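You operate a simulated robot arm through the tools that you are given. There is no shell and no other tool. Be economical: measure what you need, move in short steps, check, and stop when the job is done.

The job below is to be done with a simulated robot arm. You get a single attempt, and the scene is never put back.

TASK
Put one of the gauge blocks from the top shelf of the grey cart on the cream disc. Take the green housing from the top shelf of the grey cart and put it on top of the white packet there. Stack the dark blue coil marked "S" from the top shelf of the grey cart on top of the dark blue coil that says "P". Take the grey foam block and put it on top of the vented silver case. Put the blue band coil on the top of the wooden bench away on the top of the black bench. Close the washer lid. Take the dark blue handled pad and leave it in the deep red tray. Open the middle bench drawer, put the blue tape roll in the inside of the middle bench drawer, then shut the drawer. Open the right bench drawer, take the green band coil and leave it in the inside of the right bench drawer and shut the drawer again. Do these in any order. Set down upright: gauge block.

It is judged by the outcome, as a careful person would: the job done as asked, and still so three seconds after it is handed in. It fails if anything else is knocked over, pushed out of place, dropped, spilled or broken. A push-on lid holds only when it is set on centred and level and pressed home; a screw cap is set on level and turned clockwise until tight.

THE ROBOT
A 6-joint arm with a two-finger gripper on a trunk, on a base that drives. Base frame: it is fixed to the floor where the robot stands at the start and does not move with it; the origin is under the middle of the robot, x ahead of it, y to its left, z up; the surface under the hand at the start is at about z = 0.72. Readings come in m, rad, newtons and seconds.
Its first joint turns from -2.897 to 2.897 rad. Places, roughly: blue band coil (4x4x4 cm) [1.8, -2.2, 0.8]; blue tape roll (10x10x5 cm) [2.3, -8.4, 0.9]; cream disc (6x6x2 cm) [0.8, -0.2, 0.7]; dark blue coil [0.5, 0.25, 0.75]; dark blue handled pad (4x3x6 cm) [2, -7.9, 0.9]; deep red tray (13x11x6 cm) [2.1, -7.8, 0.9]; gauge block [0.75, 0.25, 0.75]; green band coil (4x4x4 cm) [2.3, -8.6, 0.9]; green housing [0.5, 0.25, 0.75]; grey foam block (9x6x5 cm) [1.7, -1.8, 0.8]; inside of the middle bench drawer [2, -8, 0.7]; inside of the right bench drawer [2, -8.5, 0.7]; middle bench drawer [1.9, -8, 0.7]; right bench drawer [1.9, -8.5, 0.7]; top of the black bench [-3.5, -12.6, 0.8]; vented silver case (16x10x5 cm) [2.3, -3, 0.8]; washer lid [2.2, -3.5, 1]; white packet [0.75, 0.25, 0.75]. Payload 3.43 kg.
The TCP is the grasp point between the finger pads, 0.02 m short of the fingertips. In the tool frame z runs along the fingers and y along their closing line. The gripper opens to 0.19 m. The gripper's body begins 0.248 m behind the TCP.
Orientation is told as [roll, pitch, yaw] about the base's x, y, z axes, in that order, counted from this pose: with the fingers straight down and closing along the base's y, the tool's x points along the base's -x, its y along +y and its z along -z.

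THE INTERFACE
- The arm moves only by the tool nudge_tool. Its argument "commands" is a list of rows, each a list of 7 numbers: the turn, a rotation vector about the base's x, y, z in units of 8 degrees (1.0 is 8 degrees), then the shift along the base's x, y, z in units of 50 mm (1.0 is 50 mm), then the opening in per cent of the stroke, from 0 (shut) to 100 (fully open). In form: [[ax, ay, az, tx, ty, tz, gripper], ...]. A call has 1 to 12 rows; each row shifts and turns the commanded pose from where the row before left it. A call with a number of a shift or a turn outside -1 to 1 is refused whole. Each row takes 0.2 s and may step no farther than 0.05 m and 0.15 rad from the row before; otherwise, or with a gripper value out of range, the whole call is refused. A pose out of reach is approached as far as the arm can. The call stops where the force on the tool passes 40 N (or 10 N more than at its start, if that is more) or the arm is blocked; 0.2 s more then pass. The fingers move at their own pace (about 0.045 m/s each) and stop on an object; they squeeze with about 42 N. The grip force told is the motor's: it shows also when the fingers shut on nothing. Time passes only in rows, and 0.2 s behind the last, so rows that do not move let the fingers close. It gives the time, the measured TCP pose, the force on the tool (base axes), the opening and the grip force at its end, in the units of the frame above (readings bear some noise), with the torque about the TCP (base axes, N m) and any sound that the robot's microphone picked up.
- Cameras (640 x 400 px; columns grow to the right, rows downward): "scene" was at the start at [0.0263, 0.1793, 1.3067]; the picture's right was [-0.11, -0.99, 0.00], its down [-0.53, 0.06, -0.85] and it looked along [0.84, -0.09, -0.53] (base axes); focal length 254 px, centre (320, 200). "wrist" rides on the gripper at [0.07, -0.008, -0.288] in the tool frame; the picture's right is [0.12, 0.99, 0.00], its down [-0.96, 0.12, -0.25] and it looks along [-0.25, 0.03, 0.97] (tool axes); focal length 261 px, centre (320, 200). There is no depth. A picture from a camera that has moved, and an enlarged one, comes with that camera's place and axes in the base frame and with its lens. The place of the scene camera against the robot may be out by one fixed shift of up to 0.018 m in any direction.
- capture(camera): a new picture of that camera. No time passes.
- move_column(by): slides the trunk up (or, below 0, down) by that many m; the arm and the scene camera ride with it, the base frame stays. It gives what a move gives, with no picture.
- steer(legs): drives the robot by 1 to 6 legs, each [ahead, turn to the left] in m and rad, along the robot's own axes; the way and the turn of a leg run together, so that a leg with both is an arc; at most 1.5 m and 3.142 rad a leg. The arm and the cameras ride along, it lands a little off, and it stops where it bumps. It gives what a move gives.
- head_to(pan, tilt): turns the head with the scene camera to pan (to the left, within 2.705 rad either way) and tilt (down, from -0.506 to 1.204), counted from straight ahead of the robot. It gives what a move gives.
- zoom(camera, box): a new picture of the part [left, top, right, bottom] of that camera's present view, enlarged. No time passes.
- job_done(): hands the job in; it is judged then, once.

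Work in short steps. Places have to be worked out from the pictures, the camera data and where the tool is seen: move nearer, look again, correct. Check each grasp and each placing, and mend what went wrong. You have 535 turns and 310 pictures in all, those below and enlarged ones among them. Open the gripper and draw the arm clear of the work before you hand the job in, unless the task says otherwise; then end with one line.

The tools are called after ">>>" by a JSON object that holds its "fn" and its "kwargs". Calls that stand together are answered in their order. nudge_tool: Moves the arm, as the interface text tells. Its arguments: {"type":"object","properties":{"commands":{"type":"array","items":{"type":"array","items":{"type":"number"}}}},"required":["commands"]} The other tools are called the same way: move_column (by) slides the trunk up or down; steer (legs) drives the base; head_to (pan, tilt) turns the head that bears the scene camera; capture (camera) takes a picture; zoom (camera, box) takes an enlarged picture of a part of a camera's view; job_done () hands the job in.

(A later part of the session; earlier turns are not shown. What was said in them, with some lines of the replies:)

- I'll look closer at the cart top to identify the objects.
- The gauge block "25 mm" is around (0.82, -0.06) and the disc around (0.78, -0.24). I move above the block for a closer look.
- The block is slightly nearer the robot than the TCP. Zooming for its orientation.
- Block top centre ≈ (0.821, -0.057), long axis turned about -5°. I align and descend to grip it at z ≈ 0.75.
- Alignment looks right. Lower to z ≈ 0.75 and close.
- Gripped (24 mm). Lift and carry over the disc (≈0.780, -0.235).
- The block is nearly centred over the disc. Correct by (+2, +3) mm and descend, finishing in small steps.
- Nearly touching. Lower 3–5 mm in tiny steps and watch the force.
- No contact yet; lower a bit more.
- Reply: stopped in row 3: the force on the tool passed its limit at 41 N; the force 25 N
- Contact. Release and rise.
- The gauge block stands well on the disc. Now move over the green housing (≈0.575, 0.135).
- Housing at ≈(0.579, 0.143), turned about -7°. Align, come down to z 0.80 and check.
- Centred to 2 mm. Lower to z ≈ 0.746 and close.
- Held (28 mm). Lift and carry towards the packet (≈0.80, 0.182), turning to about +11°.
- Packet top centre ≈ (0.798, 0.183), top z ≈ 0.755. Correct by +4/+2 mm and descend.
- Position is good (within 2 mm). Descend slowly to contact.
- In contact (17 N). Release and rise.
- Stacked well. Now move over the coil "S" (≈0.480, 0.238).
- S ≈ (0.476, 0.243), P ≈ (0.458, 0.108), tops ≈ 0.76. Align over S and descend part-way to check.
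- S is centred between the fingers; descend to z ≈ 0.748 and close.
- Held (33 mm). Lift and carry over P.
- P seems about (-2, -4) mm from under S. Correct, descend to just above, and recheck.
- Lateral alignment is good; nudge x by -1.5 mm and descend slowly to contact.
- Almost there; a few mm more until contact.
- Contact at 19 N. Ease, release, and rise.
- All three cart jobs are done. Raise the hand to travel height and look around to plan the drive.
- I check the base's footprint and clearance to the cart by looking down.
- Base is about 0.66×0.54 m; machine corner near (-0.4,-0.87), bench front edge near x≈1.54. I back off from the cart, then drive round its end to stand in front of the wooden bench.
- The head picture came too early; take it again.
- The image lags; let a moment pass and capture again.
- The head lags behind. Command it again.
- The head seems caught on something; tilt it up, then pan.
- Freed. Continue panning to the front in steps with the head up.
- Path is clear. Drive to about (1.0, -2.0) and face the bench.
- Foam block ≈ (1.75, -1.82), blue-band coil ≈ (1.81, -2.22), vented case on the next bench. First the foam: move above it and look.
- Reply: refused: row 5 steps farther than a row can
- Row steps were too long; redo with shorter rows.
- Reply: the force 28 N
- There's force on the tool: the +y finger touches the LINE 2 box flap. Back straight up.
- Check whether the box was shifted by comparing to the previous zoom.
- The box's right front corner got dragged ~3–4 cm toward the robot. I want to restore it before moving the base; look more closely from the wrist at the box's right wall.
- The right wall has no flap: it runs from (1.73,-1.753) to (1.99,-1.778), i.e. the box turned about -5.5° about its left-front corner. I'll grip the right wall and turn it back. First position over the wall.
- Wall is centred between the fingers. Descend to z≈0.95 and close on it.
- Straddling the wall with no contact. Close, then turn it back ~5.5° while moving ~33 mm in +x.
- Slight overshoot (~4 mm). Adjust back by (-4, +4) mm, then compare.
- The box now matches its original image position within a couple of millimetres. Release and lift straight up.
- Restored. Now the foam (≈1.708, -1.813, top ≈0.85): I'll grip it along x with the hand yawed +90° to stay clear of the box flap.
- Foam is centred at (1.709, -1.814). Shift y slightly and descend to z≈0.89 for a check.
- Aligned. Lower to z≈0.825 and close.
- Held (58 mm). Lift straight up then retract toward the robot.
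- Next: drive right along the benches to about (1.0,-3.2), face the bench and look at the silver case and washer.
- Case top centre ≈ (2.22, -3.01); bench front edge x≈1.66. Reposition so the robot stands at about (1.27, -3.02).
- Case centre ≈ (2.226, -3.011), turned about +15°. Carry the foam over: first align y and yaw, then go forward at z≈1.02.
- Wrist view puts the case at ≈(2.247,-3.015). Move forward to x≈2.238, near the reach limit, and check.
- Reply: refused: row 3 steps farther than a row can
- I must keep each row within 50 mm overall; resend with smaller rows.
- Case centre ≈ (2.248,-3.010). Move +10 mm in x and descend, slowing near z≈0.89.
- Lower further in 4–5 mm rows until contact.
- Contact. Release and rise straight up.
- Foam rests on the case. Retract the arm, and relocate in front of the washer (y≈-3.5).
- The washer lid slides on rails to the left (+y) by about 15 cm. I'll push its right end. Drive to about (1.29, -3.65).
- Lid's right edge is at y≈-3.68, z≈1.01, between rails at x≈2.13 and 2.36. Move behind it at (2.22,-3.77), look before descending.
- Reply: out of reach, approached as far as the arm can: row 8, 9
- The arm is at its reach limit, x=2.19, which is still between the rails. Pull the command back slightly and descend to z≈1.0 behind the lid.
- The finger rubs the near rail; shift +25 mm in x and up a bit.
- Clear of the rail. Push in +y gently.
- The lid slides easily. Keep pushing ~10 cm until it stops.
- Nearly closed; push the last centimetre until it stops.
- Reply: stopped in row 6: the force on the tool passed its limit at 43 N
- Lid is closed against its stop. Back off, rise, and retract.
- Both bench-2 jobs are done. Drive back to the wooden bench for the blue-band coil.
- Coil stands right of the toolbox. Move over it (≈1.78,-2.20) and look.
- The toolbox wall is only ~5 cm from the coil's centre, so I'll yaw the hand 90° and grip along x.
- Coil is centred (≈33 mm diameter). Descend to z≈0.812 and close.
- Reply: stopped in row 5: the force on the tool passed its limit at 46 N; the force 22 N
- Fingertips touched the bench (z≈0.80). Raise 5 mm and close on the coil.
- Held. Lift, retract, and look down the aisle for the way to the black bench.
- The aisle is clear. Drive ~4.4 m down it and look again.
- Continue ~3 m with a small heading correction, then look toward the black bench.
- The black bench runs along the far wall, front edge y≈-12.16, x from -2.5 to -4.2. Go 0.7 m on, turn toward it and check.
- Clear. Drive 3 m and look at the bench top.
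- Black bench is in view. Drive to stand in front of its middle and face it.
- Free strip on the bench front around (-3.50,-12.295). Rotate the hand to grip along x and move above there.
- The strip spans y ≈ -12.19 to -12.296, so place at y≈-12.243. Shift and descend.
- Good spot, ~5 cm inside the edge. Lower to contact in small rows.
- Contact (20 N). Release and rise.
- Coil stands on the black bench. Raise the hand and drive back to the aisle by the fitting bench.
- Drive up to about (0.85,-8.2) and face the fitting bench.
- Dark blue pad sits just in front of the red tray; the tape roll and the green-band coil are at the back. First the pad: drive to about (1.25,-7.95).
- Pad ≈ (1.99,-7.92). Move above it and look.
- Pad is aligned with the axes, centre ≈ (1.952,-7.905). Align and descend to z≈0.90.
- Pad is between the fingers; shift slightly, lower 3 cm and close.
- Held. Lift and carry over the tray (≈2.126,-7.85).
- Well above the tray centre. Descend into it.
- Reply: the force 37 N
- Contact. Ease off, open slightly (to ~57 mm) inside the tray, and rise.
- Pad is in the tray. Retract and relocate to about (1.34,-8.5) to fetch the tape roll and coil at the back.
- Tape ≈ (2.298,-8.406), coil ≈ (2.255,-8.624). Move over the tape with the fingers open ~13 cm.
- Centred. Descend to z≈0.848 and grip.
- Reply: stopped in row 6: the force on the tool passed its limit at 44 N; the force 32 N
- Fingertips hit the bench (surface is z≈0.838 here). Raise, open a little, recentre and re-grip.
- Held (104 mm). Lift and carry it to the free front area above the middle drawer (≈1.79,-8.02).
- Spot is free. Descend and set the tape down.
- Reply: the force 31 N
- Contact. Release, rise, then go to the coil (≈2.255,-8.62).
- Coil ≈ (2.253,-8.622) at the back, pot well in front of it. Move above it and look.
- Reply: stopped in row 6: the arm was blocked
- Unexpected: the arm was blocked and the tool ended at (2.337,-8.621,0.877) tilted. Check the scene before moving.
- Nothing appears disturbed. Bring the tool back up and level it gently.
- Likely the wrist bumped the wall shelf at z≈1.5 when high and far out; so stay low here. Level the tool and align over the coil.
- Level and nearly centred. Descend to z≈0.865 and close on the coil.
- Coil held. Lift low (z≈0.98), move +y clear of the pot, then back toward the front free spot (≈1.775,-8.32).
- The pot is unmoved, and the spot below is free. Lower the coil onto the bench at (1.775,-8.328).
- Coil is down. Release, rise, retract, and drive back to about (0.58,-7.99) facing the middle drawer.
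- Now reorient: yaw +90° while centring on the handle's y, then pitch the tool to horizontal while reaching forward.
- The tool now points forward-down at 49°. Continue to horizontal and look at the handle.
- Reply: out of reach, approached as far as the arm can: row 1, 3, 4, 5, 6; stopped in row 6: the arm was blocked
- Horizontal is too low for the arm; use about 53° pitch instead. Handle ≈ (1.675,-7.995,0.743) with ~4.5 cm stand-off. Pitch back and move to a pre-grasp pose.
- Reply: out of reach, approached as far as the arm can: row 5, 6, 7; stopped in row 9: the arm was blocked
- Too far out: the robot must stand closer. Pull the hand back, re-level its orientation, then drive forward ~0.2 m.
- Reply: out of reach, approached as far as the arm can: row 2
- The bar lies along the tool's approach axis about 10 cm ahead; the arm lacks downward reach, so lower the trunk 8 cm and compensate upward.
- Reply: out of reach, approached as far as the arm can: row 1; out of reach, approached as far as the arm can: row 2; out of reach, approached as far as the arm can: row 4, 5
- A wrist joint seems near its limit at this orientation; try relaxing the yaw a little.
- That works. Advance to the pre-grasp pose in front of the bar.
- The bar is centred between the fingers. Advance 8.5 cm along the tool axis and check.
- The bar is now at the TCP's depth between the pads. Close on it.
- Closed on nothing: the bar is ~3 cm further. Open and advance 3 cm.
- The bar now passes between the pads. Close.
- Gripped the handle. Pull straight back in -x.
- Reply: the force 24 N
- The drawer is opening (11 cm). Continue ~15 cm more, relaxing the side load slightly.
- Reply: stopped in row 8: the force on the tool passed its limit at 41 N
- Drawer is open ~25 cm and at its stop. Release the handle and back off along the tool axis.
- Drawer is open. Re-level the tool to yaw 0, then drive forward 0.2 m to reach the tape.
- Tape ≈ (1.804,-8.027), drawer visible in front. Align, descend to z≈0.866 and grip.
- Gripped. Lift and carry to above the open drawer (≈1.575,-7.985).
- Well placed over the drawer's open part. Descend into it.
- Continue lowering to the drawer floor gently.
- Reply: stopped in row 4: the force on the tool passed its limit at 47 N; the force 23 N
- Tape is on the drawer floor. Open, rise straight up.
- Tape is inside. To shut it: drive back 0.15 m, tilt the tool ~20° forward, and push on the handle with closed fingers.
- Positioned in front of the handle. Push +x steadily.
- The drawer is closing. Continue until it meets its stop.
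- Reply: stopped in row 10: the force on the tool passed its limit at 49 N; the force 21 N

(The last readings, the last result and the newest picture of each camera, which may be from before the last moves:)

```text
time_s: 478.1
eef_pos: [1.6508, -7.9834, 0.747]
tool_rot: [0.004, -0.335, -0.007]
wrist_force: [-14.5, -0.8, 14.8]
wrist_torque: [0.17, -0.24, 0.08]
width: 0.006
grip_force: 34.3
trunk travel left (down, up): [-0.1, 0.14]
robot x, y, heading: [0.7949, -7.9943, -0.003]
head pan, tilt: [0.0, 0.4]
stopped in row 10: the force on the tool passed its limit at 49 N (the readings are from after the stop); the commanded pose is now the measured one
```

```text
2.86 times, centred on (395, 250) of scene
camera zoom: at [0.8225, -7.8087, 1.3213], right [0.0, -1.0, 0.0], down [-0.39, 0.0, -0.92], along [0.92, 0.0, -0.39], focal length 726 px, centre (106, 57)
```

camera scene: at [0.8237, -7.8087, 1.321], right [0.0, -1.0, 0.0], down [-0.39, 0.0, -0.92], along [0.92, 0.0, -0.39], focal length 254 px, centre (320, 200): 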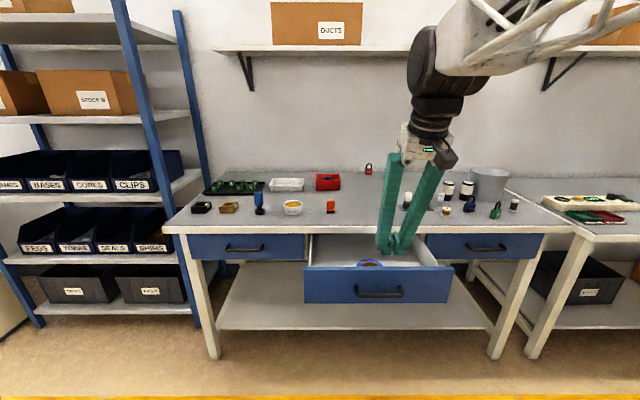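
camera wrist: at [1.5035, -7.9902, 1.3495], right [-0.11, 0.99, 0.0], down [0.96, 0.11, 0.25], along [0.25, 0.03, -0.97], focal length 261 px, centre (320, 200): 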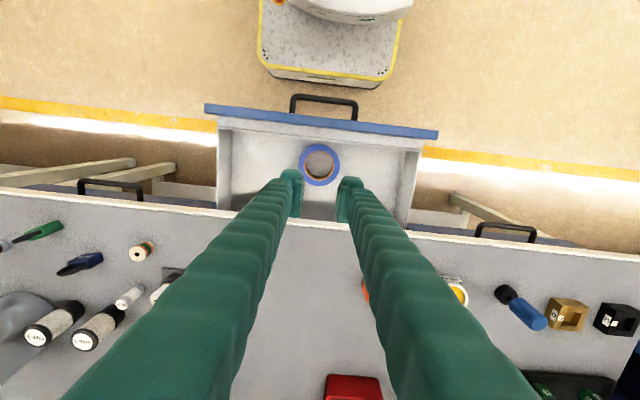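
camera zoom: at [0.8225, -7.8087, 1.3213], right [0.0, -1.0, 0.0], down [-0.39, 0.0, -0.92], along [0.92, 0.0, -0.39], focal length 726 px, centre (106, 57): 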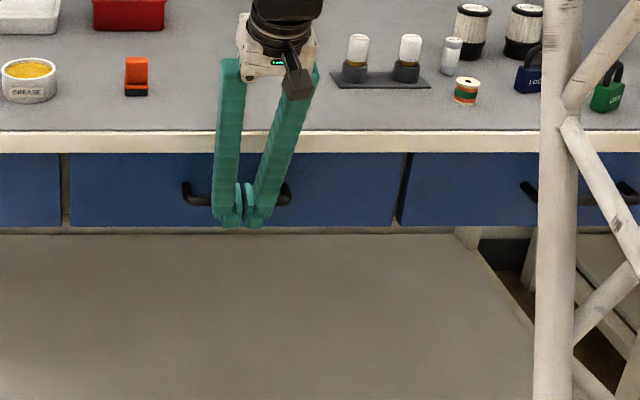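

Middle drawer is shut flush. Back off, raise and level the hand, and drive to the right drawer (y≈-8.49).

>>> {"fn": "nudge_tool", "kwargs": {"commands": [[0, 0, 0, -0.8, 0, 0, 0], [0, 0, 0, -0.9, 0, 0, 0], [0, 0, 0, -0.9, 0, 0.3, 0], [0, 0.8, 0, -0.8, 0, 0.5, 0], [0, 0.8, 0, -0.8, 0, 0.5, 0], [0, 0.85, 0, -0.6, 0, 0.7, 0], [0, 0, 0, -0.6, 0, 0.7, 0], [0, 0, 0, -0.6, 0, 0.7, 0], [0, 0, 0, -0.6, 0, 0.7, 0], [0, 0, 0, 0, 0, 0.9, 0], [0, 0, 0, 0, 0, 0.9, 0]]}}

>>> {"fn": "steer", "kwargs": {"legs": [[0, -1.571], [0.49, 0], [0, 1.571]]}}

>>> {"fn": "capture", "kwargs": {"camera": "scene"}}

```text
time_s: 480.5
eef_pos: [1.3209, -7.9866, 1.0419]
tool_rot: [-0.002, 0.009, -0.01]
wrist_force: [0.1, 0.1, 1.0]
wrist_torque: [0.0, 0.05, 0.01]
width: 0.0
grip_force: 34.6
trunk travel left (down, up): [-0.1, 0.14]
robot x, y, heading: [0.7959, -8.0005, -0.0]
head pan, tilt: [0.0, 0.4]
```

```text
time_s: 491.5
eef_pos: [1.3077, -8.462, 1.0421]
tool_rot: [-0.001, 0.007, 0.0]
wrist_force: [0.5, -0.2, -0.8]
wrist_torque: [0.04, 0.0, 0.03]
width: 0.0
grip_force: 34.4
trunk travel left (down, up): [-0.1, 0.14]
robot x, y, heading: [0.7803, -8.4743, 0.005]
head pan, tilt: [0.0, 0.4]
```

```text
117 pictures are left
camera scene: at [0.8088, -8.2868, 1.321], right [0.01, -1.0, 0.0], down [-0.39, 0.0, -0.92], along [0.92, 0.01, -0.39], focal length 254 px, centre (320, 200)
```

scene: 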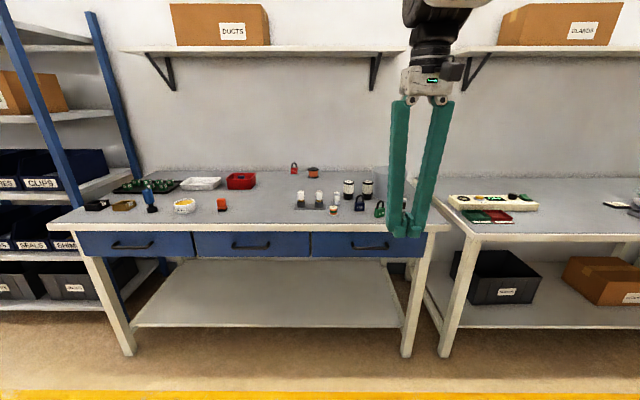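

>>> {"fn": "zoom", "kwargs": {"camera": "scene", "box": [300, 200, 440, 280]}}

```text
4.57 times, centred on (370, 240) of scene
camera zoom: at [0.8088, -8.2868, 1.321], right [0.01, -1.0, 0.0], down [-0.39, 0.0, -0.92], along [0.92, 0.01, -0.39], focal length 1162 px, centre (91, 17)
```

zoom: 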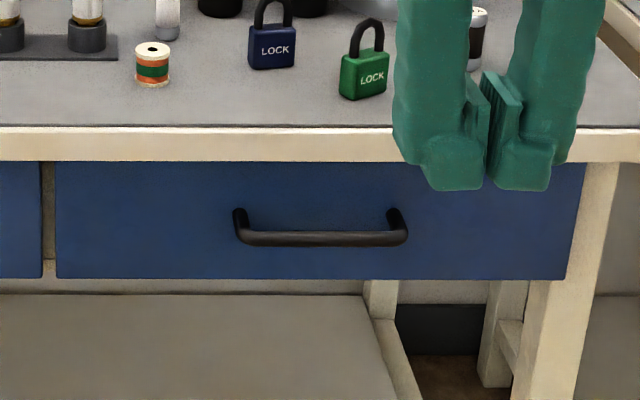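

Handle centre ≈ (1.68,-8.48,0.741), same geometry as before. Yaw to 84° and pitch 50° as in the successful grasp.

>>> {"fn": "nudge_tool", "kwargs": {"commands": [[0, 0, 1, -0.5, -0.1, 0.2, 0], [0, 0, 1, -0.5, -0.1, 0, 0], [0, 0, 1, -0.5, -0.1, 0, 0], [0, 0, 1, 0, 0, 0, 0], [0, 0, 1, 0, 0, 0, 0], [0, 0, 1, 0, 0, 0, 0], [0, 0, 1, 0, 0, 0, 0], [0, 0, 1, 0, 0, 0, 0], [0, 0, 1, 0, 0, 0, 0], [0, 0, 1, 0, 0, 0, 0], [0, 0, 0.5, 0, 0, 0, 0]]}}

>>> {"fn": "nudge_tool", "kwargs": {"commands": [[-0.104, -0.99, 0, 0.7, 0, -0.3, 0], [-0.104, -0.99, 0, 0.7, 0, -0.3, 0], [-0.104, -0.99, 0, 0.7, 0, -0.3, 0], [-0.104, -0.99, 0, 0.7, 0, -0.3, 10], [-0.104, -0.99, 0, 0.7, 0, -0.3, 25], [-0.104, -0.99, 0, 0.7, 0, -0.3, 25], [-0.026, -0.25, 0, 0, 0, -0.5, 25], [0, 0, 0, 0, 0, -0.7, 25], [0, 0, 0, 0, 0, 0, 25]]}}

```text
time_s: 493.9
eef_pos: [1.2312, -8.4771, 1.0519]
tool_rot: [0.001, 0.007, 1.467]
wrist_force: [0.4, -0.8, 0.5]
wrist_torque: [0.01, -0.01, -0.01]
width: 0.0
grip_force: 34.2
trunk travel left (down, up): [-0.1, 0.14]
robot x, y, heading: [0.7833, -8.4756, 0.005]
head pan, tilt: [0.0, 0.4]
```

```text
time_s: 495.9
eef_pos: [1.4447, -8.4761, 0.9]
tool_rot: [-0.869, 0.005, 1.46]
wrist_force: [-0.4, 0.1, 0.1]
wrist_torque: [0.02, -0.02, -0.03]
width: 0.0474
grip_force: 0.1
trunk travel left (down, up): [-0.1, 0.14]
robot x, y, heading: [0.7786, -8.4759, 0.004]
head pan, tilt: [0.0, 0.4]
```

Lower the trunk 9 cm and move to the pre-grasp pose.

>>> {"fn": "move_column", "kwargs": {"by": -0.09}}

>>> {"fn": "nudge_tool", "kwargs": {"commands": [[0, 0, 0, 0.8, 0, 0, 25], [0, 0, 0, 0.8, 0, 0, 25], [0, 0, 0, 0.8, 0, 0, 25], [0, 0, 0, 0.65, 0, -0.1, 25], [0, 0, 0, 0, 0, 0, 25]]}}

>>> {"fn": "capture", "kwargs": {"camera": "wrist"}}

```text
time_s: 497.1
eef_pos: [1.4449, -8.4764, 0.8094]
tool_rot: [-0.871, 0.007, 1.461]
wrist_force: [-0.8, -0.5, -0.5]
wrist_torque: [0.02, -0.02, 0.0]
width: 0.0475
grip_force: 0.0
trunk travel left (down, up): [-0.01, 0.23]
robot x, y, heading: [0.7806, -8.475, 0.007]
head pan, tilt: [0.0, 0.4]
```

```text
time_s: 498.4
eef_pos: [1.5973, -8.4748, 0.8022]
tool_rot: [-0.87, 0.005, 1.46]
wrist_force: [0.1, -0.3, 0.1]
wrist_torque: [-0.01, -0.05, -0.01]
width: 0.0475
grip_force: 0.0
trunk travel left (down, up): [-0.01, 0.23]
robot x, y, heading: [0.7798, -8.4759, 0.003]
head pan, tilt: [0.0, 0.4]
```

```text
115 pictures are left
camera wrist: at [1.3757, -8.521, 0.9961], right [-0.65, -0.05, -0.76], down [-0.16, 0.99, 0.07], along [0.74, 0.16, -0.65], focal length 261 px, centre (320, 200)
```

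wrist: 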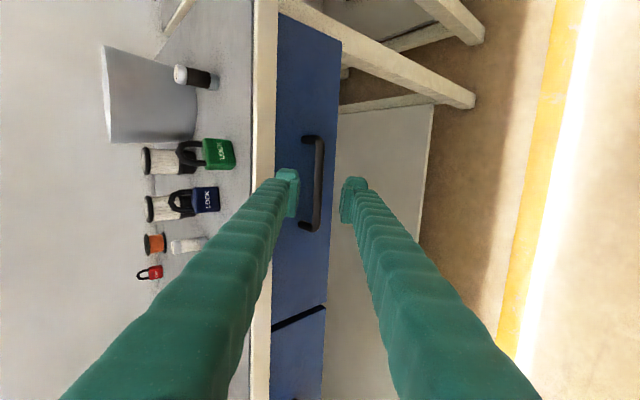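

Same view as before. Advance to the grasp point (1.680, 0.736) and close.

>>> {"fn": "nudge_tool", "kwargs": {"commands": [[0, 0, 0, 0.45, -0.04, -0.36, 25], [0, 0, 0, 0.45, -0.04, -0.36, 25], [0, 0, 0, 0.4, -0.04, -0.32, 25], [0, 0, 0, 0.35, -0.03, -0.28, 25], [0, 0, 0, 0, 0, 0, 25], [0, 0, 0, 0, 0, 0, 0], [0, 0, 0, 0, 0, 0, 0], [0, 0, 0, 0, 0, 0, 0], [0, 0, 0, 0, 0, 0, 0]]}}

>>> {"fn": "zoom", "kwargs": {"camera": "wrist", "box": [240, 130, 400, 270]}}

```text
time_s: 500.4
eef_pos: [1.6793, -8.4829, 0.7361]
tool_rot: [-0.867, 0.005, 1.459]
wrist_force: [-3.9, -1.8, -12.4]
wrist_torque: [-1.13, 0.04, 0.96]
width: 0.0128
grip_force: 44.2
trunk travel left (down, up): [-0.01, 0.23]
robot x, y, heading: [0.7808, -8.4751, 0.005]
head pan, tilt: [0.0, 0.4]
```

```text
2.86 times, centred on (320, 200) of wrist
camera zoom: at [1.4589, -8.5293, 0.9298], right [-0.65, -0.05, -0.76], down [-0.16, 0.99, 0.07], along [0.74, 0.16, -0.65], focal length 745 px, centre (320, 200)
```

zoom: 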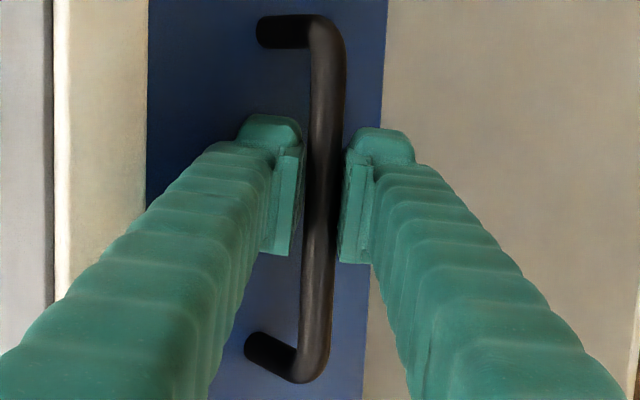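

Handle gripped (12.8 mm). Pull straight back.

>>> {"fn": "nudge_tool", "kwargs": {"commands": [[0, 0, 0, -0.2, 0, -0.03, 0], [0, 0, 0, -0.4, 0, 0, 0], [0, 0, 0, -0.4, 0, 0, 0], [0, 0, 0, -0.4, 0, 0, 0], [0, 0, 0, -0.4, -0.02, 0, 0], [0, 0, 0, -0.4, -0.02, 0, 0], [0, 0, 0, -0.4, 0, 0, 0], [0, 0, 0, -0.4, 0, 0, 0], [0, 0, 0, -0.4, 0, 0, 0], [0, 0, 0, -0.4, 0, 0, 0], [0, 0, 0, -0.4, 0, 0, 0], [0, 0, 0, -0.4, 0, 0, 0]]}}

>>> {"fn": "capture", "kwargs": {"camera": "scene"}}

```text
time_s: 501.9
eef_pos: [1.5565, -8.484, 0.7361]
tool_rot: [-0.868, 0.005, 1.465]
wrist_force: [2.2, 10.0, -5.2]
wrist_torque: [-0.97, 0.01, 1.2]
width: 0.0123
grip_force: 45.1
trunk travel left (down, up): [-0.01, 0.23]
robot x, y, heading: [0.7825, -8.4726, 0.016]
head pan, tilt: [0.0, 0.4]
stopped in row 7: the force on the tool passed its limit at 40 N (the readings are from after the stop); the commanded pose is now the measured one
```

```text
113 pictures are left
camera scene: at [0.8077, -8.2862, 1.231], right [0.01, -1.0, 0.0], down [-0.39, -0.01, -0.92], along [0.92, 0.01, -0.39], focal length 254 px, centre (320, 200)
```

scene: 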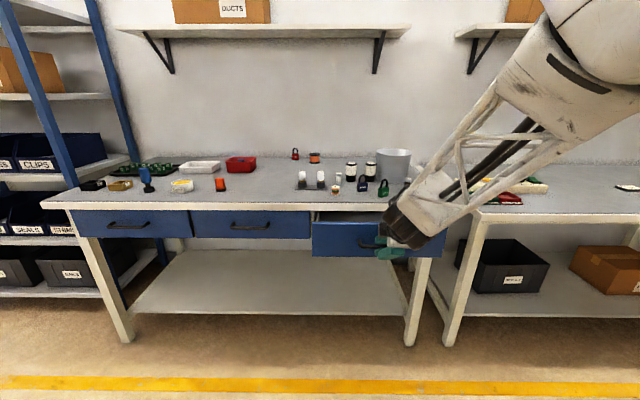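

Side load stopped it at ~12 cm. Relax y slightly and keep pulling, more slowly.

>>> {"fn": "nudge_tool", "kwargs": {"commands": [[0, 0, 0, -0.1, 0.05, -0.02, 0], [0, 0, 0, -0.25, 0, 0, 0], [0, 0, 0, -0.25, 0, 0, 0], [0, 0, 0, -0.25, 0, 0, 0], [0, 0, 0, -0.25, 0, 0, 0], [0, 0, 0, -0.25, 0, 0, 0], [0, 0, 0, -0.25, 0, 0, 0], [0, 0, 0, -0.25, 0, 0, 0], [0, 0, 0, -0.25, 0, 0, 0], [0, 0, 0, 0, 0, 0, 0]]}}

```text
time_s: 504.1
eef_pos: [1.452, -8.482, 0.7356]
tool_rot: [-0.858, 0.004, 1.465]
wrist_force: [-1.9, -24.4, -19.8]
wrist_torque: [-1.34, 0.03, 0.99]
width: 0.0123
grip_force: 45.0
out of reach, approached as far as the arm can: row 9
trunk travel left (down, up): [-0.01, 0.23]
robot x, y, heading: [0.779, -8.4768, 0.014]
head pan, tilt: [0.0, 0.4]
```

Drawer open ~23 cm – enough for the small coil. Release and back off along the tool axis.

>>> {"fn": "nudge_tool", "kwargs": {"commands": [[0, 0, 0, 0, -0.03, 0, 25], [0, 0, 0, 0, 0, 0, 25], [0, 0, 0, 0, 0, 0, 25], [0, 0, 0, -0.45, 0.04, 0.37, 25], [0, 0, 0, -0.45, 0.04, 0.37, 25], [0, 0, 0, -0.45, 0.04, 0.5, 25], [0.104, 0.99, 0, 0, 0, 0.6, 10], [0.104, 0.99, 0, 0, 0, 0.6, 0], [0.104, 0.99, 0, 0, 0, 0.6, 0], [0.104, 0.99, 0, 0, 0, 0.6, 0], [0.104, 0.99, 0, 0, 0, 0.6, 0], [0.104, 0.99, 0, 0, 0, 0.6, 0]]}}

>>> {"fn": "move_column", "kwargs": {"by": 0.09}}

>>> {"fn": "capture", "kwargs": {"camera": "scene"}}

```text
time_s: 506.7
eef_pos: [1.3843, -8.4775, 0.9825]
tool_rot: [-0.034, 0.003, 1.469]
wrist_force: [-1.4, -0.3, 1.5]
wrist_torque: [0.05, -0.3, 0.0]
width: 0.0
grip_force: 34.3
trunk travel left (down, up): [-0.01, 0.23]
robot x, y, heading: [0.7803, -8.4752, 0.01]
head pan, tilt: [0.0, 0.4]
```

```text
time_s: 508.0
eef_pos: [1.3849, -8.4773, 1.0722]
tool_rot: [-0.032, 0.005, 1.467]
wrist_force: [-0.8, 0.1, 0.0]
wrist_torque: [0.02, 0.01, 0.01]
width: 0.0
grip_force: 34.2
trunk travel left (down, up): [-0.1, 0.14]
robot x, y, heading: [0.7824, -8.4748, 0.013]
head pan, tilt: [0.0, 0.4]
```

```text
112 pictures are left
camera scene: at [0.808, -8.2869, 1.321], right [0.01, -1.0, 0.0], down [-0.39, 0.0, -0.92], along [0.92, 0.01, -0.39], focal length 254 px, centre (320, 200)
```

scene: 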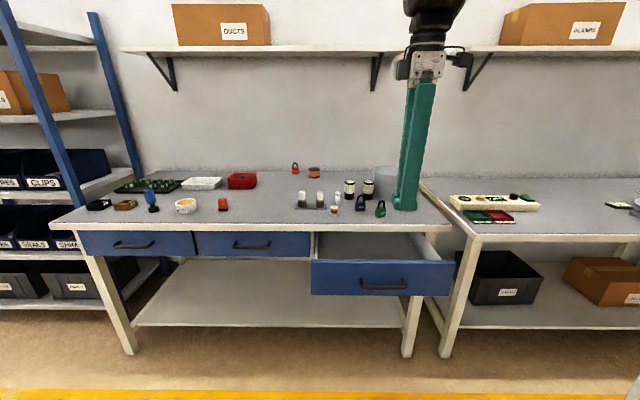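

Level to yaw 0 and drive forward 0.17 m to reach the coil.

>>> {"fn": "nudge_tool", "kwargs": {"commands": [[0.02, 0.24, -0.9, -0.4, 0, 0.3, 0], [0, 0, -1, -0.4, 0, 0.3, 0], [0, 0, -1, -0.4, 0, 0, 0], [0, 0, -1, -0.4, 0, 0, 0], [0, 0, -1, 0, 0, 0, 0], [0, 0, -1, 0, 0, 0, 0], [0, 0, -1, 0, 0, 0, 0], [0, 0, -1, 0, 0, 0, 0], [0, 0, -1, 0, 0, 0, 0], [0, 0, -1, 0, 0, 0, 0], [0, 0, -0.6, 0, 0, 0, 0]]}}

>>> {"fn": "steer", "kwargs": {"legs": [[0.18, 0]]}}

>>> {"fn": "nudge_tool", "kwargs": {"commands": [[0, 0, 0, 0.8, 0.4, 0, 20], [0, 0, 0, 0.8, 0.4, 0, 30], [0, 0, 0, 0.8, 0.4, 0, 30], [0, 0, 0, 0.8, 0.4, 0, 30], [0, 0, 0, 0.8, 0.4, 0, 30], [0, 0, 0, 0.6, 0.4, 0, 30], [0, 0, 0, 0.6, 0.4, 0, 30], [0, 0, 0, 0, 0, 0, 30]]}}

>>> {"fn": "capture", "kwargs": {"camera": "wrist"}}

```text
time_s: 510.4
eef_pos: [1.3052, -8.4782, 1.1018]
tool_rot: [0.0, 0.007, 0.002]
wrist_force: [0.5, 0.0, -0.2]
wrist_torque: [-0.01, 0.01, 0.0]
width: 0.0
grip_force: 34.5
trunk travel left (down, up): [-0.1, 0.14]
robot x, y, heading: [0.779, -8.4742, 0.013]
head pan, tilt: [0.0, 0.4]
```

```text
time_s: 511.9
eef_pos: [1.4876, -8.4743, 1.1028]
tool_rot: [-0.002, 0.006, 0.005]
wrist_force: [0.1, 0.2, 0.4]
wrist_torque: [0.0, -0.02, 0.01]
width: 0.0003
grip_force: 34.5
trunk travel left (down, up): [-0.1, 0.14]
robot x, y, heading: [0.9643, -8.4743, 0.012]
head pan, tilt: [0.0, 0.4]
```

```text
time_s: 513.7
eef_pos: [1.7502, -8.3351, 1.1044]
tool_rot: [0.001, 0.008, 0.005]
wrist_force: [-0.1, -0.1, -0.5]
wrist_torque: [0.03, 0.09, -0.01]
width: 0.057
grip_force: 0.0
trunk travel left (down, up): [-0.1, 0.14]
robot x, y, heading: [0.9634, -8.4708, 0.014]
head pan, tilt: [0.0, 0.4]
```

```text
111 pictures are left
camera wrist: at [1.6821, -8.3445, 1.393], right [-0.13, 0.99, 0.0], down [0.96, 0.12, 0.24], along [0.24, 0.03, -0.97], focal length 261 px, centre (320, 200)
```

wrist: 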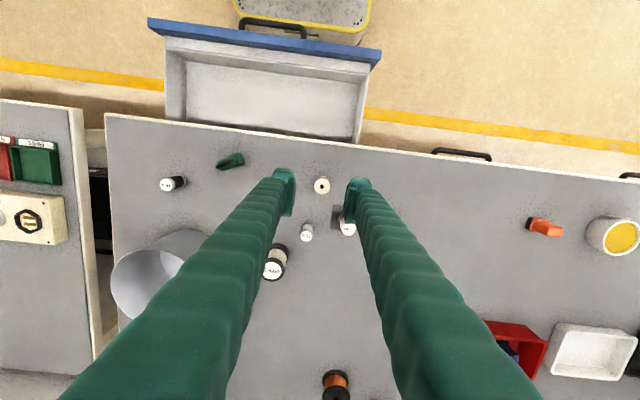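

Coil ≈ (1.778,-8.328). Descend to z≈0.866 and grip.

>>> {"fn": "nudge_tool", "kwargs": {"commands": [[0, -0.05, 0, 0.55, 0.15, -0.5, 28], [0, 0, 0, 0, 0, -1, 28], [0, 0, 0, 0, 0, -1, 28], [0, 0, 0, 0, 0, -1, 28], [0, 0, 0, 0, 0, -0.5, 28], [0, 0, 0, 0, 0, 0, 28]]}}

>>> {"fn": "zoom", "kwargs": {"camera": "wrist", "box": [200, 100, 440, 250]}}

```text
time_s: 515.1
eef_pos: [1.778, -8.3265, 0.9015]
tool_rot: [-0.001, 0.0, 0.003]
wrist_force: [0.4, 0.0, 0.6]
wrist_torque: [-0.01, 0.0, 0.01]
width: 0.0531
grip_force: 0.0
trunk travel left (down, up): [-0.1, 0.14]
robot x, y, heading: [0.9625, -8.4703, 0.011]
head pan, tilt: [0.0, 0.4]
```

```text
2.67 times, centred on (320, 175) of wrist
camera zoom: at [1.7073, -8.3362, 1.1894], right [-0.12, 0.99, 0.0], down [0.96, 0.12, 0.25], along [0.25, 0.03, -0.97], focal length 695 px, centre (320, 267)
```

zoom: 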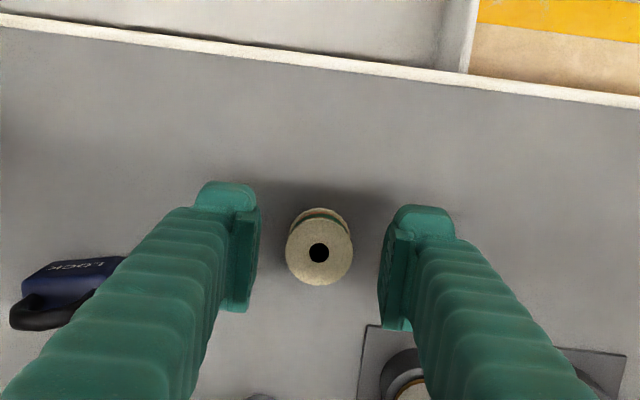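

Centred. Lower 35 mm and close.

>>> {"fn": "nudge_tool", "kwargs": {"commands": [[0, 0, 0, -0.02, 0, -0.5, 28], [0, 0, 0, 0, 0, -0.2, 28], [0, 0, 0, 0, 0, 0, 0], [0, 0, 0, 0, 0, 0, 0], [0, 0, 0, 0, 0, 0, 0], [0, 0, 0, 0, 0, 1, 0], [0, 0, 0, 0, 0, 1, 0], [0, 0, 0, 0, 0, 0.7, 0]]}}

>>> {"fn": "capture", "kwargs": {"camera": "wrist"}}

```text
time_s: 516.9
eef_pos: [1.7747, -8.3257, 1.0024]
tool_rot: [-0.001, 0.0, 0.005]
wrist_force: [-0.5, 0.4, -0.1]
wrist_torque: [0.01, 0.11, 0.02]
width: 0.0289
grip_force: 42.2
trunk travel left (down, up): [-0.1, 0.14]
robot x, y, heading: [0.9613, -8.4764, 0.011]
head pan, tilt: [0.0, 0.4]
```

```text
109 pictures are left
camera wrist: at [1.704, -8.3339, 1.2908], right [-0.12, 0.99, 0.0], down [0.96, 0.12, 0.25], along [0.24, 0.03, -0.97], focal length 261 px, centre (320, 200)
```

wrist: 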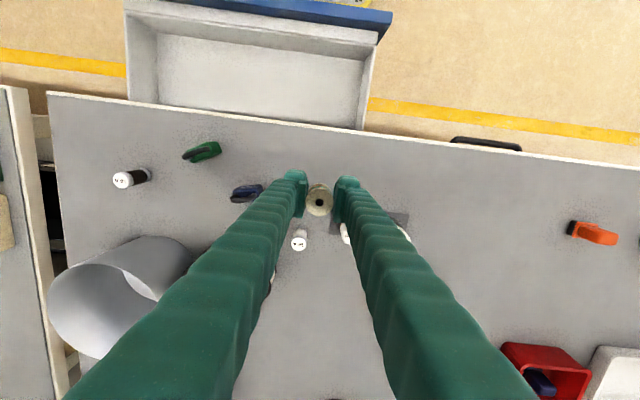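

Coil held. Carry it over the open drawer (≈1.59,-8.45).

>>> {"fn": "nudge_tool", "kwargs": {"commands": [[0, 0, 0, -0.75, -0.5, 0, 0], [0, 0, 0, -0.75, -0.5, 0, 0], [0, 0, 0, -0.75, -0.5, 0, 0], [0, 0, 0, -0.75, -0.5, 0, 0], [0, 0, 0, -0.7, -0.5, 0, 0], [0, 0, 0, 0, 0, 0, 0]]}}

>>> {"fn": "capture", "kwargs": {"camera": "wrist"}}

```text
time_s: 518.3
eef_pos: [1.5898, -8.452, 1.0034]
tool_rot: [0.0, 0.0, 0.005]
wrist_force: [0.5, -1.0, -0.1]
wrist_torque: [-0.01, 0.02, -0.03]
width: 0.0288
grip_force: 42.3
trunk travel left (down, up): [-0.1, 0.14]
robot x, y, heading: [0.9632, -8.4714, 0.016]
head pan, tilt: [0.0, 0.4]
```

```text
108 pictures are left
camera wrist: at [1.5201, -8.4616, 1.2915], right [-0.13, 0.99, 0.0], down [0.96, 0.12, 0.25], along [0.25, 0.03, -0.97], focal length 261 px, centre (320, 200)
```

wrist: 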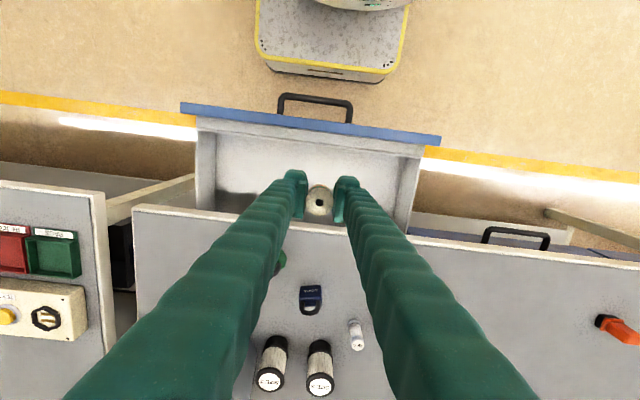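

Clear of the bench edge. Descend into the drawer.

>>> {"fn": "nudge_tool", "kwargs": {"commands": [[0, 0, 0, -0.1, 0, -0.9, 0], [0, 0, 0, 0, 0, -1, 0], [0, 0, 0, 0, 0, -1, 0], [0, 0, 0, 0, 0, -1, 0], [0, 0, 0, 0, 0, -1, 0], [0, 0, 0, 0, 0, -0.5, 0], [0, 0, 0, 0, 0, -0.2, 0], [0, 0, 0, 0, 0, 0, 0]]}}

>>> {"fn": "capture", "kwargs": {"camera": "scene"}}

```text
time_s: 520.1
eef_pos: [1.5849, -8.4481, 0.7203]
tool_rot: [-0.001, 0.0, 0.006]
wrist_force: [0.3, 0.3, -1.1]
wrist_torque: [-0.02, -0.03, 0.01]
width: 0.0289
grip_force: 42.2
trunk travel left (down, up): [-0.1, 0.14]
robot x, y, heading: [0.9617, -8.4741, 0.007]
head pan, tilt: [0.0, 0.4]
```

```text
107 pictures are left
camera scene: at [0.9905, -8.284, 1.321], right [0.01, -1.0, 0.0], down [-0.39, 0.0, -0.92], along [0.92, 0.01, -0.39], focal length 254 px, centre (320, 200)
```

scene: 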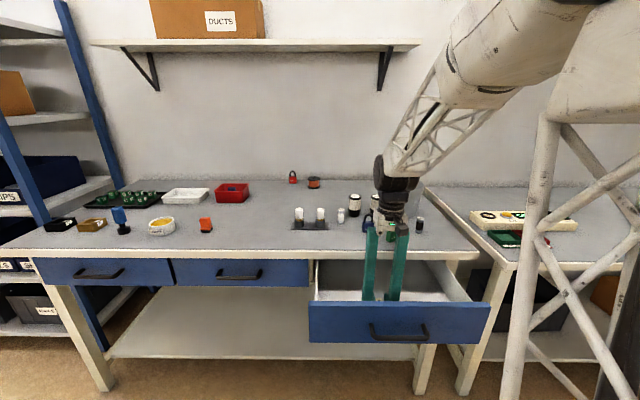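

>>> {"fn": "nudge_tool", "kwargs": {"commands": [[0, 0, 0, 0, 0, -0.1, 0], [0, 0, 0, 0, 0, -0.06, 0], [0, 0, 0, 0, 0, -0.06, 0], [0, 0, 0, 0, 0, -0.05, 0], [0, 0, 0, 0, 0, 0, 0]]}}

```text
time_s: 521.3
eef_pos: [1.5843, -8.4494, 0.7079]
tool_rot: [0.0, 0.0, 0.005]
wrist_force: [-0.9, -0.3, 1.8]
wrist_torque: [0.0, 0.01, -0.01]
width: 0.0287
grip_force: 41.9
trunk travel left (down, up): [-0.1, 0.14]
robot x, y, heading: [0.9623, -8.4746, 0.008]
head pan, tilt: [0.0, 0.4]
```

>>> {"fn": "nudge_tool", "kwargs": {"commands": [[0, 0, 0, 0, 0, -0.05, 0], [0, 0, 0, 0, 0, -0.04, 0], [0, 0, 0, 0, 0, 0, 0]]}}

```text
time_s: 522.1
eef_pos: [1.5854, -8.4507, 0.7051]
tool_rot: [0.0, -0.001, 0.003]
wrist_force: [1.4, 0.6, 37.7]
wrist_torque: [0.01, -0.25, -0.02]
width: 0.0294
grip_force: 42.1
trunk travel left (down, up): [-0.1, 0.14]
robot x, y, heading: [0.9623, -8.4716, 0.009]
head pan, tilt: [0.0, 0.4]
```

Contact with the drawer floor. Release and rise straight up.

>>> {"fn": "nudge_tool", "kwargs": {"commands": [[0, 0, 0, 0, 0, 0.06, 0], [0, 0, 0, 0, 0, 0, 30], [0, 0, 0, 0, 0, 0, 30], [0, 0, 0, 0, 0, 0, 30], [0, 0, 0, 0, 0, 0.6, 30], [0, 0, 0, 0, 0, 1, 30], [0, 0, 0, 0, 0, 1, 30], [0, 0, 0, 0, 0, 1, 30], [0, 0, 0, 0, 0, 1, 10], [0, 0, 0, 0, 0, 1, 0], [0, 0, 0, 0, 0, 1, 0]]}}

>>> {"fn": "capture", "kwargs": {"camera": "wrist"}}

```text
time_s: 524.5
eef_pos: [1.5832, -8.4491, 1.0371]
tool_rot: [0.0, 0.001, 0.006]
wrist_force: [-0.6, 0.4, 0.0]
wrist_torque: [-0.02, 0.05, -0.01]
width: 0.0
grip_force: 11.8
trunk travel left (down, up): [-0.1, 0.14]
robot x, y, heading: [0.9627, -8.4701, 0.013]
head pan, tilt: [0.0, 0.4]
```

```text
106 pictures are left
camera wrist: at [1.5127, -8.4585, 1.3248], right [-0.12, 0.99, 0.0], down [0.96, 0.12, 0.25], along [0.24, 0.03, -0.97], focal length 261 px, centre (320, 200)
```

wrist: 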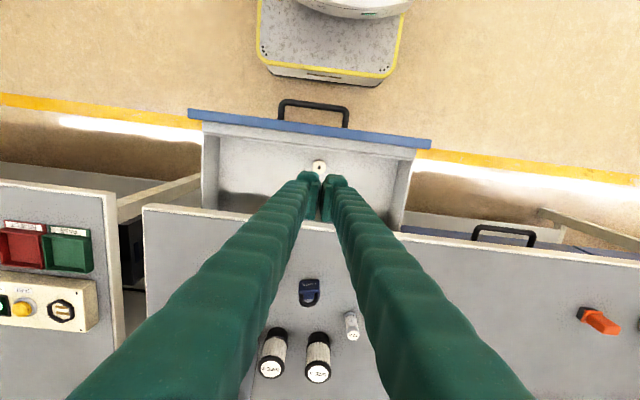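

Coil is in the drawer. Back up and push the drawer shut as before, gently.

>>> {"fn": "steer", "kwargs": {"legs": [[-0.17, 0]]}}

>>> {"fn": "nudge_tool", "kwargs": {"commands": [[0, -0.8, 0, -0.2, -0.3, 0, 0], [0, -0.8, 0, -0.2, -0.25, 0, 0], [0, -0.8, 0, -0.2, 0, -0.4, 0], [0, 0, 0, -0.1, 0, -0.8, 0], [0, 0, 0, 0, 0, -0.8, 0], [0, 0, 0, 0, 0, -0.9, 0], [0, 0, 0, 0, 0, -0.9, 0], [0, 0, 0, 0, 0, -0.9, 0], [0, 0, 0, 0, 0, -0.9, 0], [0, 0, 0, 0, 0, -0.15, 0], [0, 0, 0, 0, 0, 0, 0]]}}

>>> {"fn": "zoom", "kwargs": {"camera": "scene", "box": [290, 200, 500, 340]}}

```text
time_s: 525.9
eef_pos: [1.4165, -8.4495, 1.0358]
tool_rot: [0.0, 0.0, 0.01]
wrist_force: [-0.4, -0.5, -0.4]
wrist_torque: [0.01, 0.08, 0.01]
width: 0.0001
grip_force: 34.3
trunk travel left (down, up): [-0.1, 0.14]
robot x, y, heading: [0.7949, -8.4765, 0.019]
head pan, tilt: [0.0, 0.4]
```

```text
time_s: 528.3
eef_pos: [1.3828, -8.4768, 0.7486]
tool_rot: [-0.004, -0.336, 0.008]
wrist_force: [0.6, -0.1, 0.6]
wrist_torque: [0.01, -0.05, 0.04]
width: 0.0002
grip_force: 34.7
trunk travel left (down, up): [-0.1, 0.14]
robot x, y, heading: [0.7975, -8.4723, 0.015]
head pan, tilt: [0.0, 0.4]
```

```text
2.86 times, centred on (395, 270) of scene
camera zoom: at [0.8241, -8.2859, 1.321], right [0.01, -1.0, 0.0], down [-0.39, -0.01, -0.92], along [0.92, 0.01, -0.39], focal length 726 px, centre (106, 0)
```

zoom: 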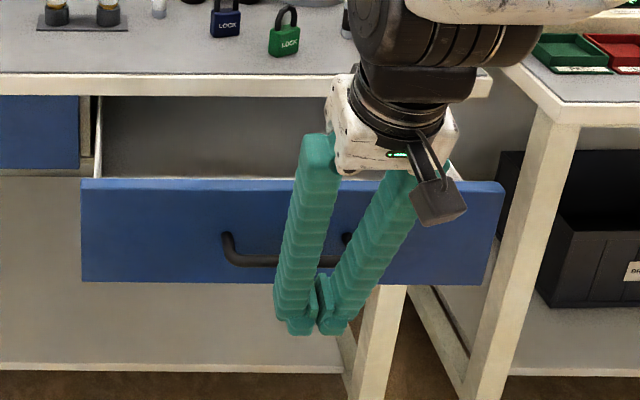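

Push +x smoothly.

>>> {"fn": "nudge_tool", "kwargs": {"commands": [[0, 0, 0, 0.2, 0, 0, 0], [0, 0, 0, 0.25, 0, 0, 0], [0, 0, 0, 0.3, 0, 0, 0], [0, 0, 0, 0.35, 0, 0, 0], [0, 0, 0, 0.35, 0, 0, 0], [0, 0, 0, 0.35, 0, 0, 0], [0, 0, 0, 0.35, 0, 0, 0], [0, 0, 0, 0.35, 0, 0, 0], [0, 0, 0, 0.35, 0, 0, 0], [0, 0, 0, 0.35, 0, 0, 0], [0, 0, 0, 0.35, 0, 0, 0], [0, 0, 0, 0.3, 0, 0, 0]]}}

>>> {"fn": "nudge_tool", "kwargs": {"commands": [[0, 0, 0, 0.3, 0, 0, 0], [0, 0, 0, 0.25, 0, 0, 0], [0, 0, 0, 0.2, 0, 0, 0], [0, 0, 0, 0.15, 0, 0, 0], [0, 0, 0, 0.15, 0, 0, 0], [0, 0, 0, 0.15, 0, 0, 0], [0, 0, 0, 0.15, 0, 0, 0], [0, 0, 0, 0.15, 0, 0, 0], [0, 0, 0, 0.15, 0, 0, 0], [0, 0, 0, 0.15, 0, 0, 0], [0, 0, 0, 0, 0, 0, 0]]}}

>>> {"fn": "zoom", "kwargs": {"camera": "scene", "box": [230, 180, 440, 320]}}

```text
time_s: 530.9
eef_pos: [1.5734, -8.4772, 0.7493]
tool_rot: [-0.004, -0.334, 0.008]
wrist_force: [-0.7, -0.6, 0.3]
wrist_torque: [0.01, -0.04, 0.0]
width: 0.0001
grip_force: 34.6
trunk travel left (down, up): [-0.1, 0.14]
robot x, y, heading: [0.7948, -8.4766, 0.016]
head pan, tilt: [0.0, 0.4]
```

```text
time_s: 533.0
eef_pos: [1.6519, -8.4777, 0.7502]
tool_rot: [-0.003, -0.329, 0.009]
wrist_force: [-14.2, -0.3, 15.8]
wrist_torque: [0.02, -0.2, 0.02]
width: 0.0062
grip_force: 34.4
trunk travel left (down, up): [-0.1, 0.14]
robot x, y, heading: [0.7973, -8.4764, 0.011]
head pan, tilt: [0.0, 0.4]
stopped in row 10: the force on the tool passed its limit at 53 N (the readings are from after the stop); the commanded pose is now the measured one
```

```text
2.86 times, centred on (335, 250) of scene
camera zoom: at [0.8228, -8.286, 1.3214], right [0.01, -1.0, 0.0], down [-0.39, -0.01, -0.92], along [0.92, 0.01, -0.39], focal length 726 px, centre (277, 57)
```

zoom: 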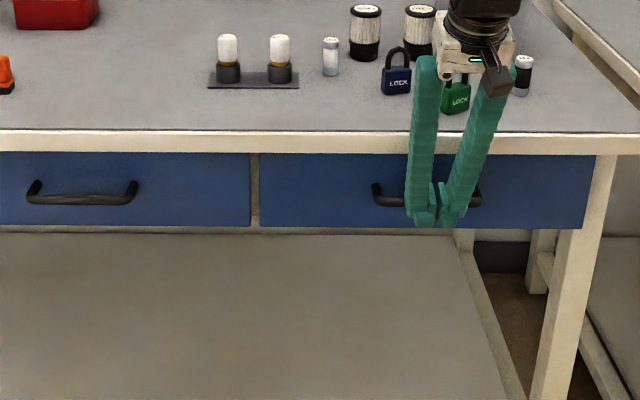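

Right drawer is shut flush. Back away, raise the hand and open the gripper, then take a final look.

>>> {"fn": "nudge_tool", "kwargs": {"commands": [[0, 0, 0, -0.8, 0, 0, 0], [0, 0, 0, -0.9, 0, 0, 0], [0, 0, 0, -0.9, 0, 0.3, 0], [0, 0.8, 0, -0.8, 0, 0.5, 0], [0, 0.8, 0, -0.8, 0, 0.5, 0], [0, 0.8, 0, -0.6, 0, 0.7, 0], [0, 0, 0, -0.6, 0, 0.7, 0], [0, 0, 0, -0.6, 0, 0.7, 0], [0, 0, 0, -0.6, 0, 0.7, 30], [0, 0, 0, 0, 0, 0.9, 50], [0, 0, 0, 0, 0, 0.9, 50]]}}

>>> {"fn": "steer", "kwargs": {"legs": [[-0.15, 0]]}}

>>> {"fn": "capture", "kwargs": {"camera": "scene"}}

```text
time_s: 535.4
eef_pos: [1.3231, -8.4769, 1.0437]
tool_rot: [0.0, 0.007, 0.01]
wrist_force: [0.4, 0.2, 0.0]
wrist_torque: [0.01, 0.04, -0.04]
width: 0.0687
grip_force: 0.0
trunk travel left (down, up): [-0.1, 0.14]
robot x, y, heading: [0.8003, -8.4759, 0.016]
head pan, tilt: [0.0, 0.4]
```

```text
time_s: 536.7
eef_pos: [1.1762, -8.4783, 1.0434]
tool_rot: [0.0, 0.008, 0.008]
wrist_force: [0.1, -0.1, 0.0]
wrist_torque: [0.02, 0.03, -0.01]
width: 0.095
grip_force: 0.0
trunk travel left (down, up): [-0.1, 0.14]
robot x, y, heading: [0.6514, -8.4762, 0.012]
head pan, tilt: [0.0, 0.4]
```

```text
103 pictures are left
camera scene: at [0.6772, -8.2879, 1.321], right [0.01, -1.0, 0.0], down [-0.39, -0.01, -0.92], along [0.92, 0.01, -0.39], focal length 254 px, centre (320, 200)
```

scene: 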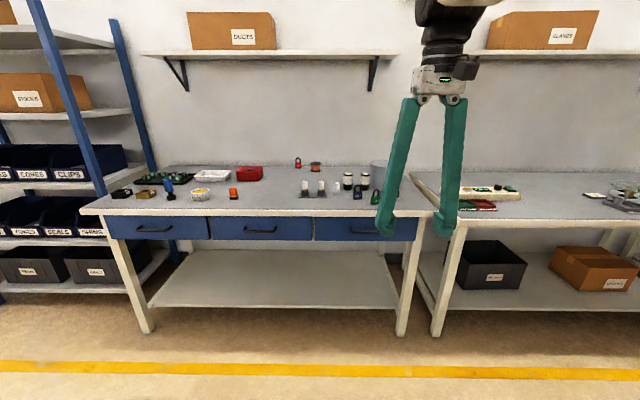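

>>> {"fn": "zoom", "kwargs": {"camera": "scene", "box": [90, 150, 450, 260]}}

```text
1.78 times, centred on (270, 205) of scene
camera zoom: at [0.6772, -8.2879, 1.321], right [0.01, -1.0, 0.0], down [-0.39, -0.01, -0.92], along [0.92, 0.01, -0.39], focal length 452 px, centre (409, 191)
```

zoom: 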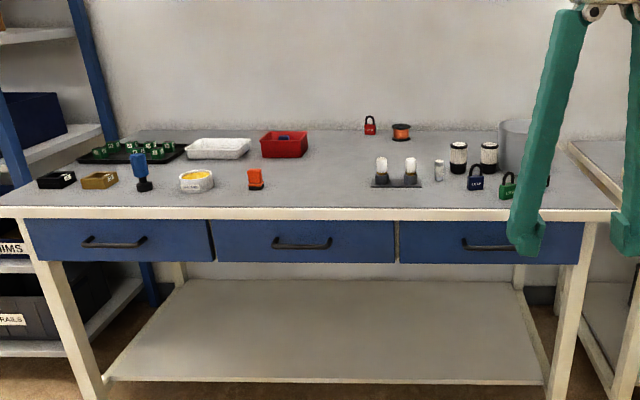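

All the drawers are shut, the pad is in the tray, and the arm is clear with the gripper open. Handing in.

>>> {"fn": "job_done", "kwargs": {}}

```text
The job is handed in.
```

All nine tasks are done and the job is handed in. While reaching for the foam block, I dragged the "LINE 2" cardboard box on the wooden bench about 3–4 cm. I moved it back to within a few millimetres of where it was.
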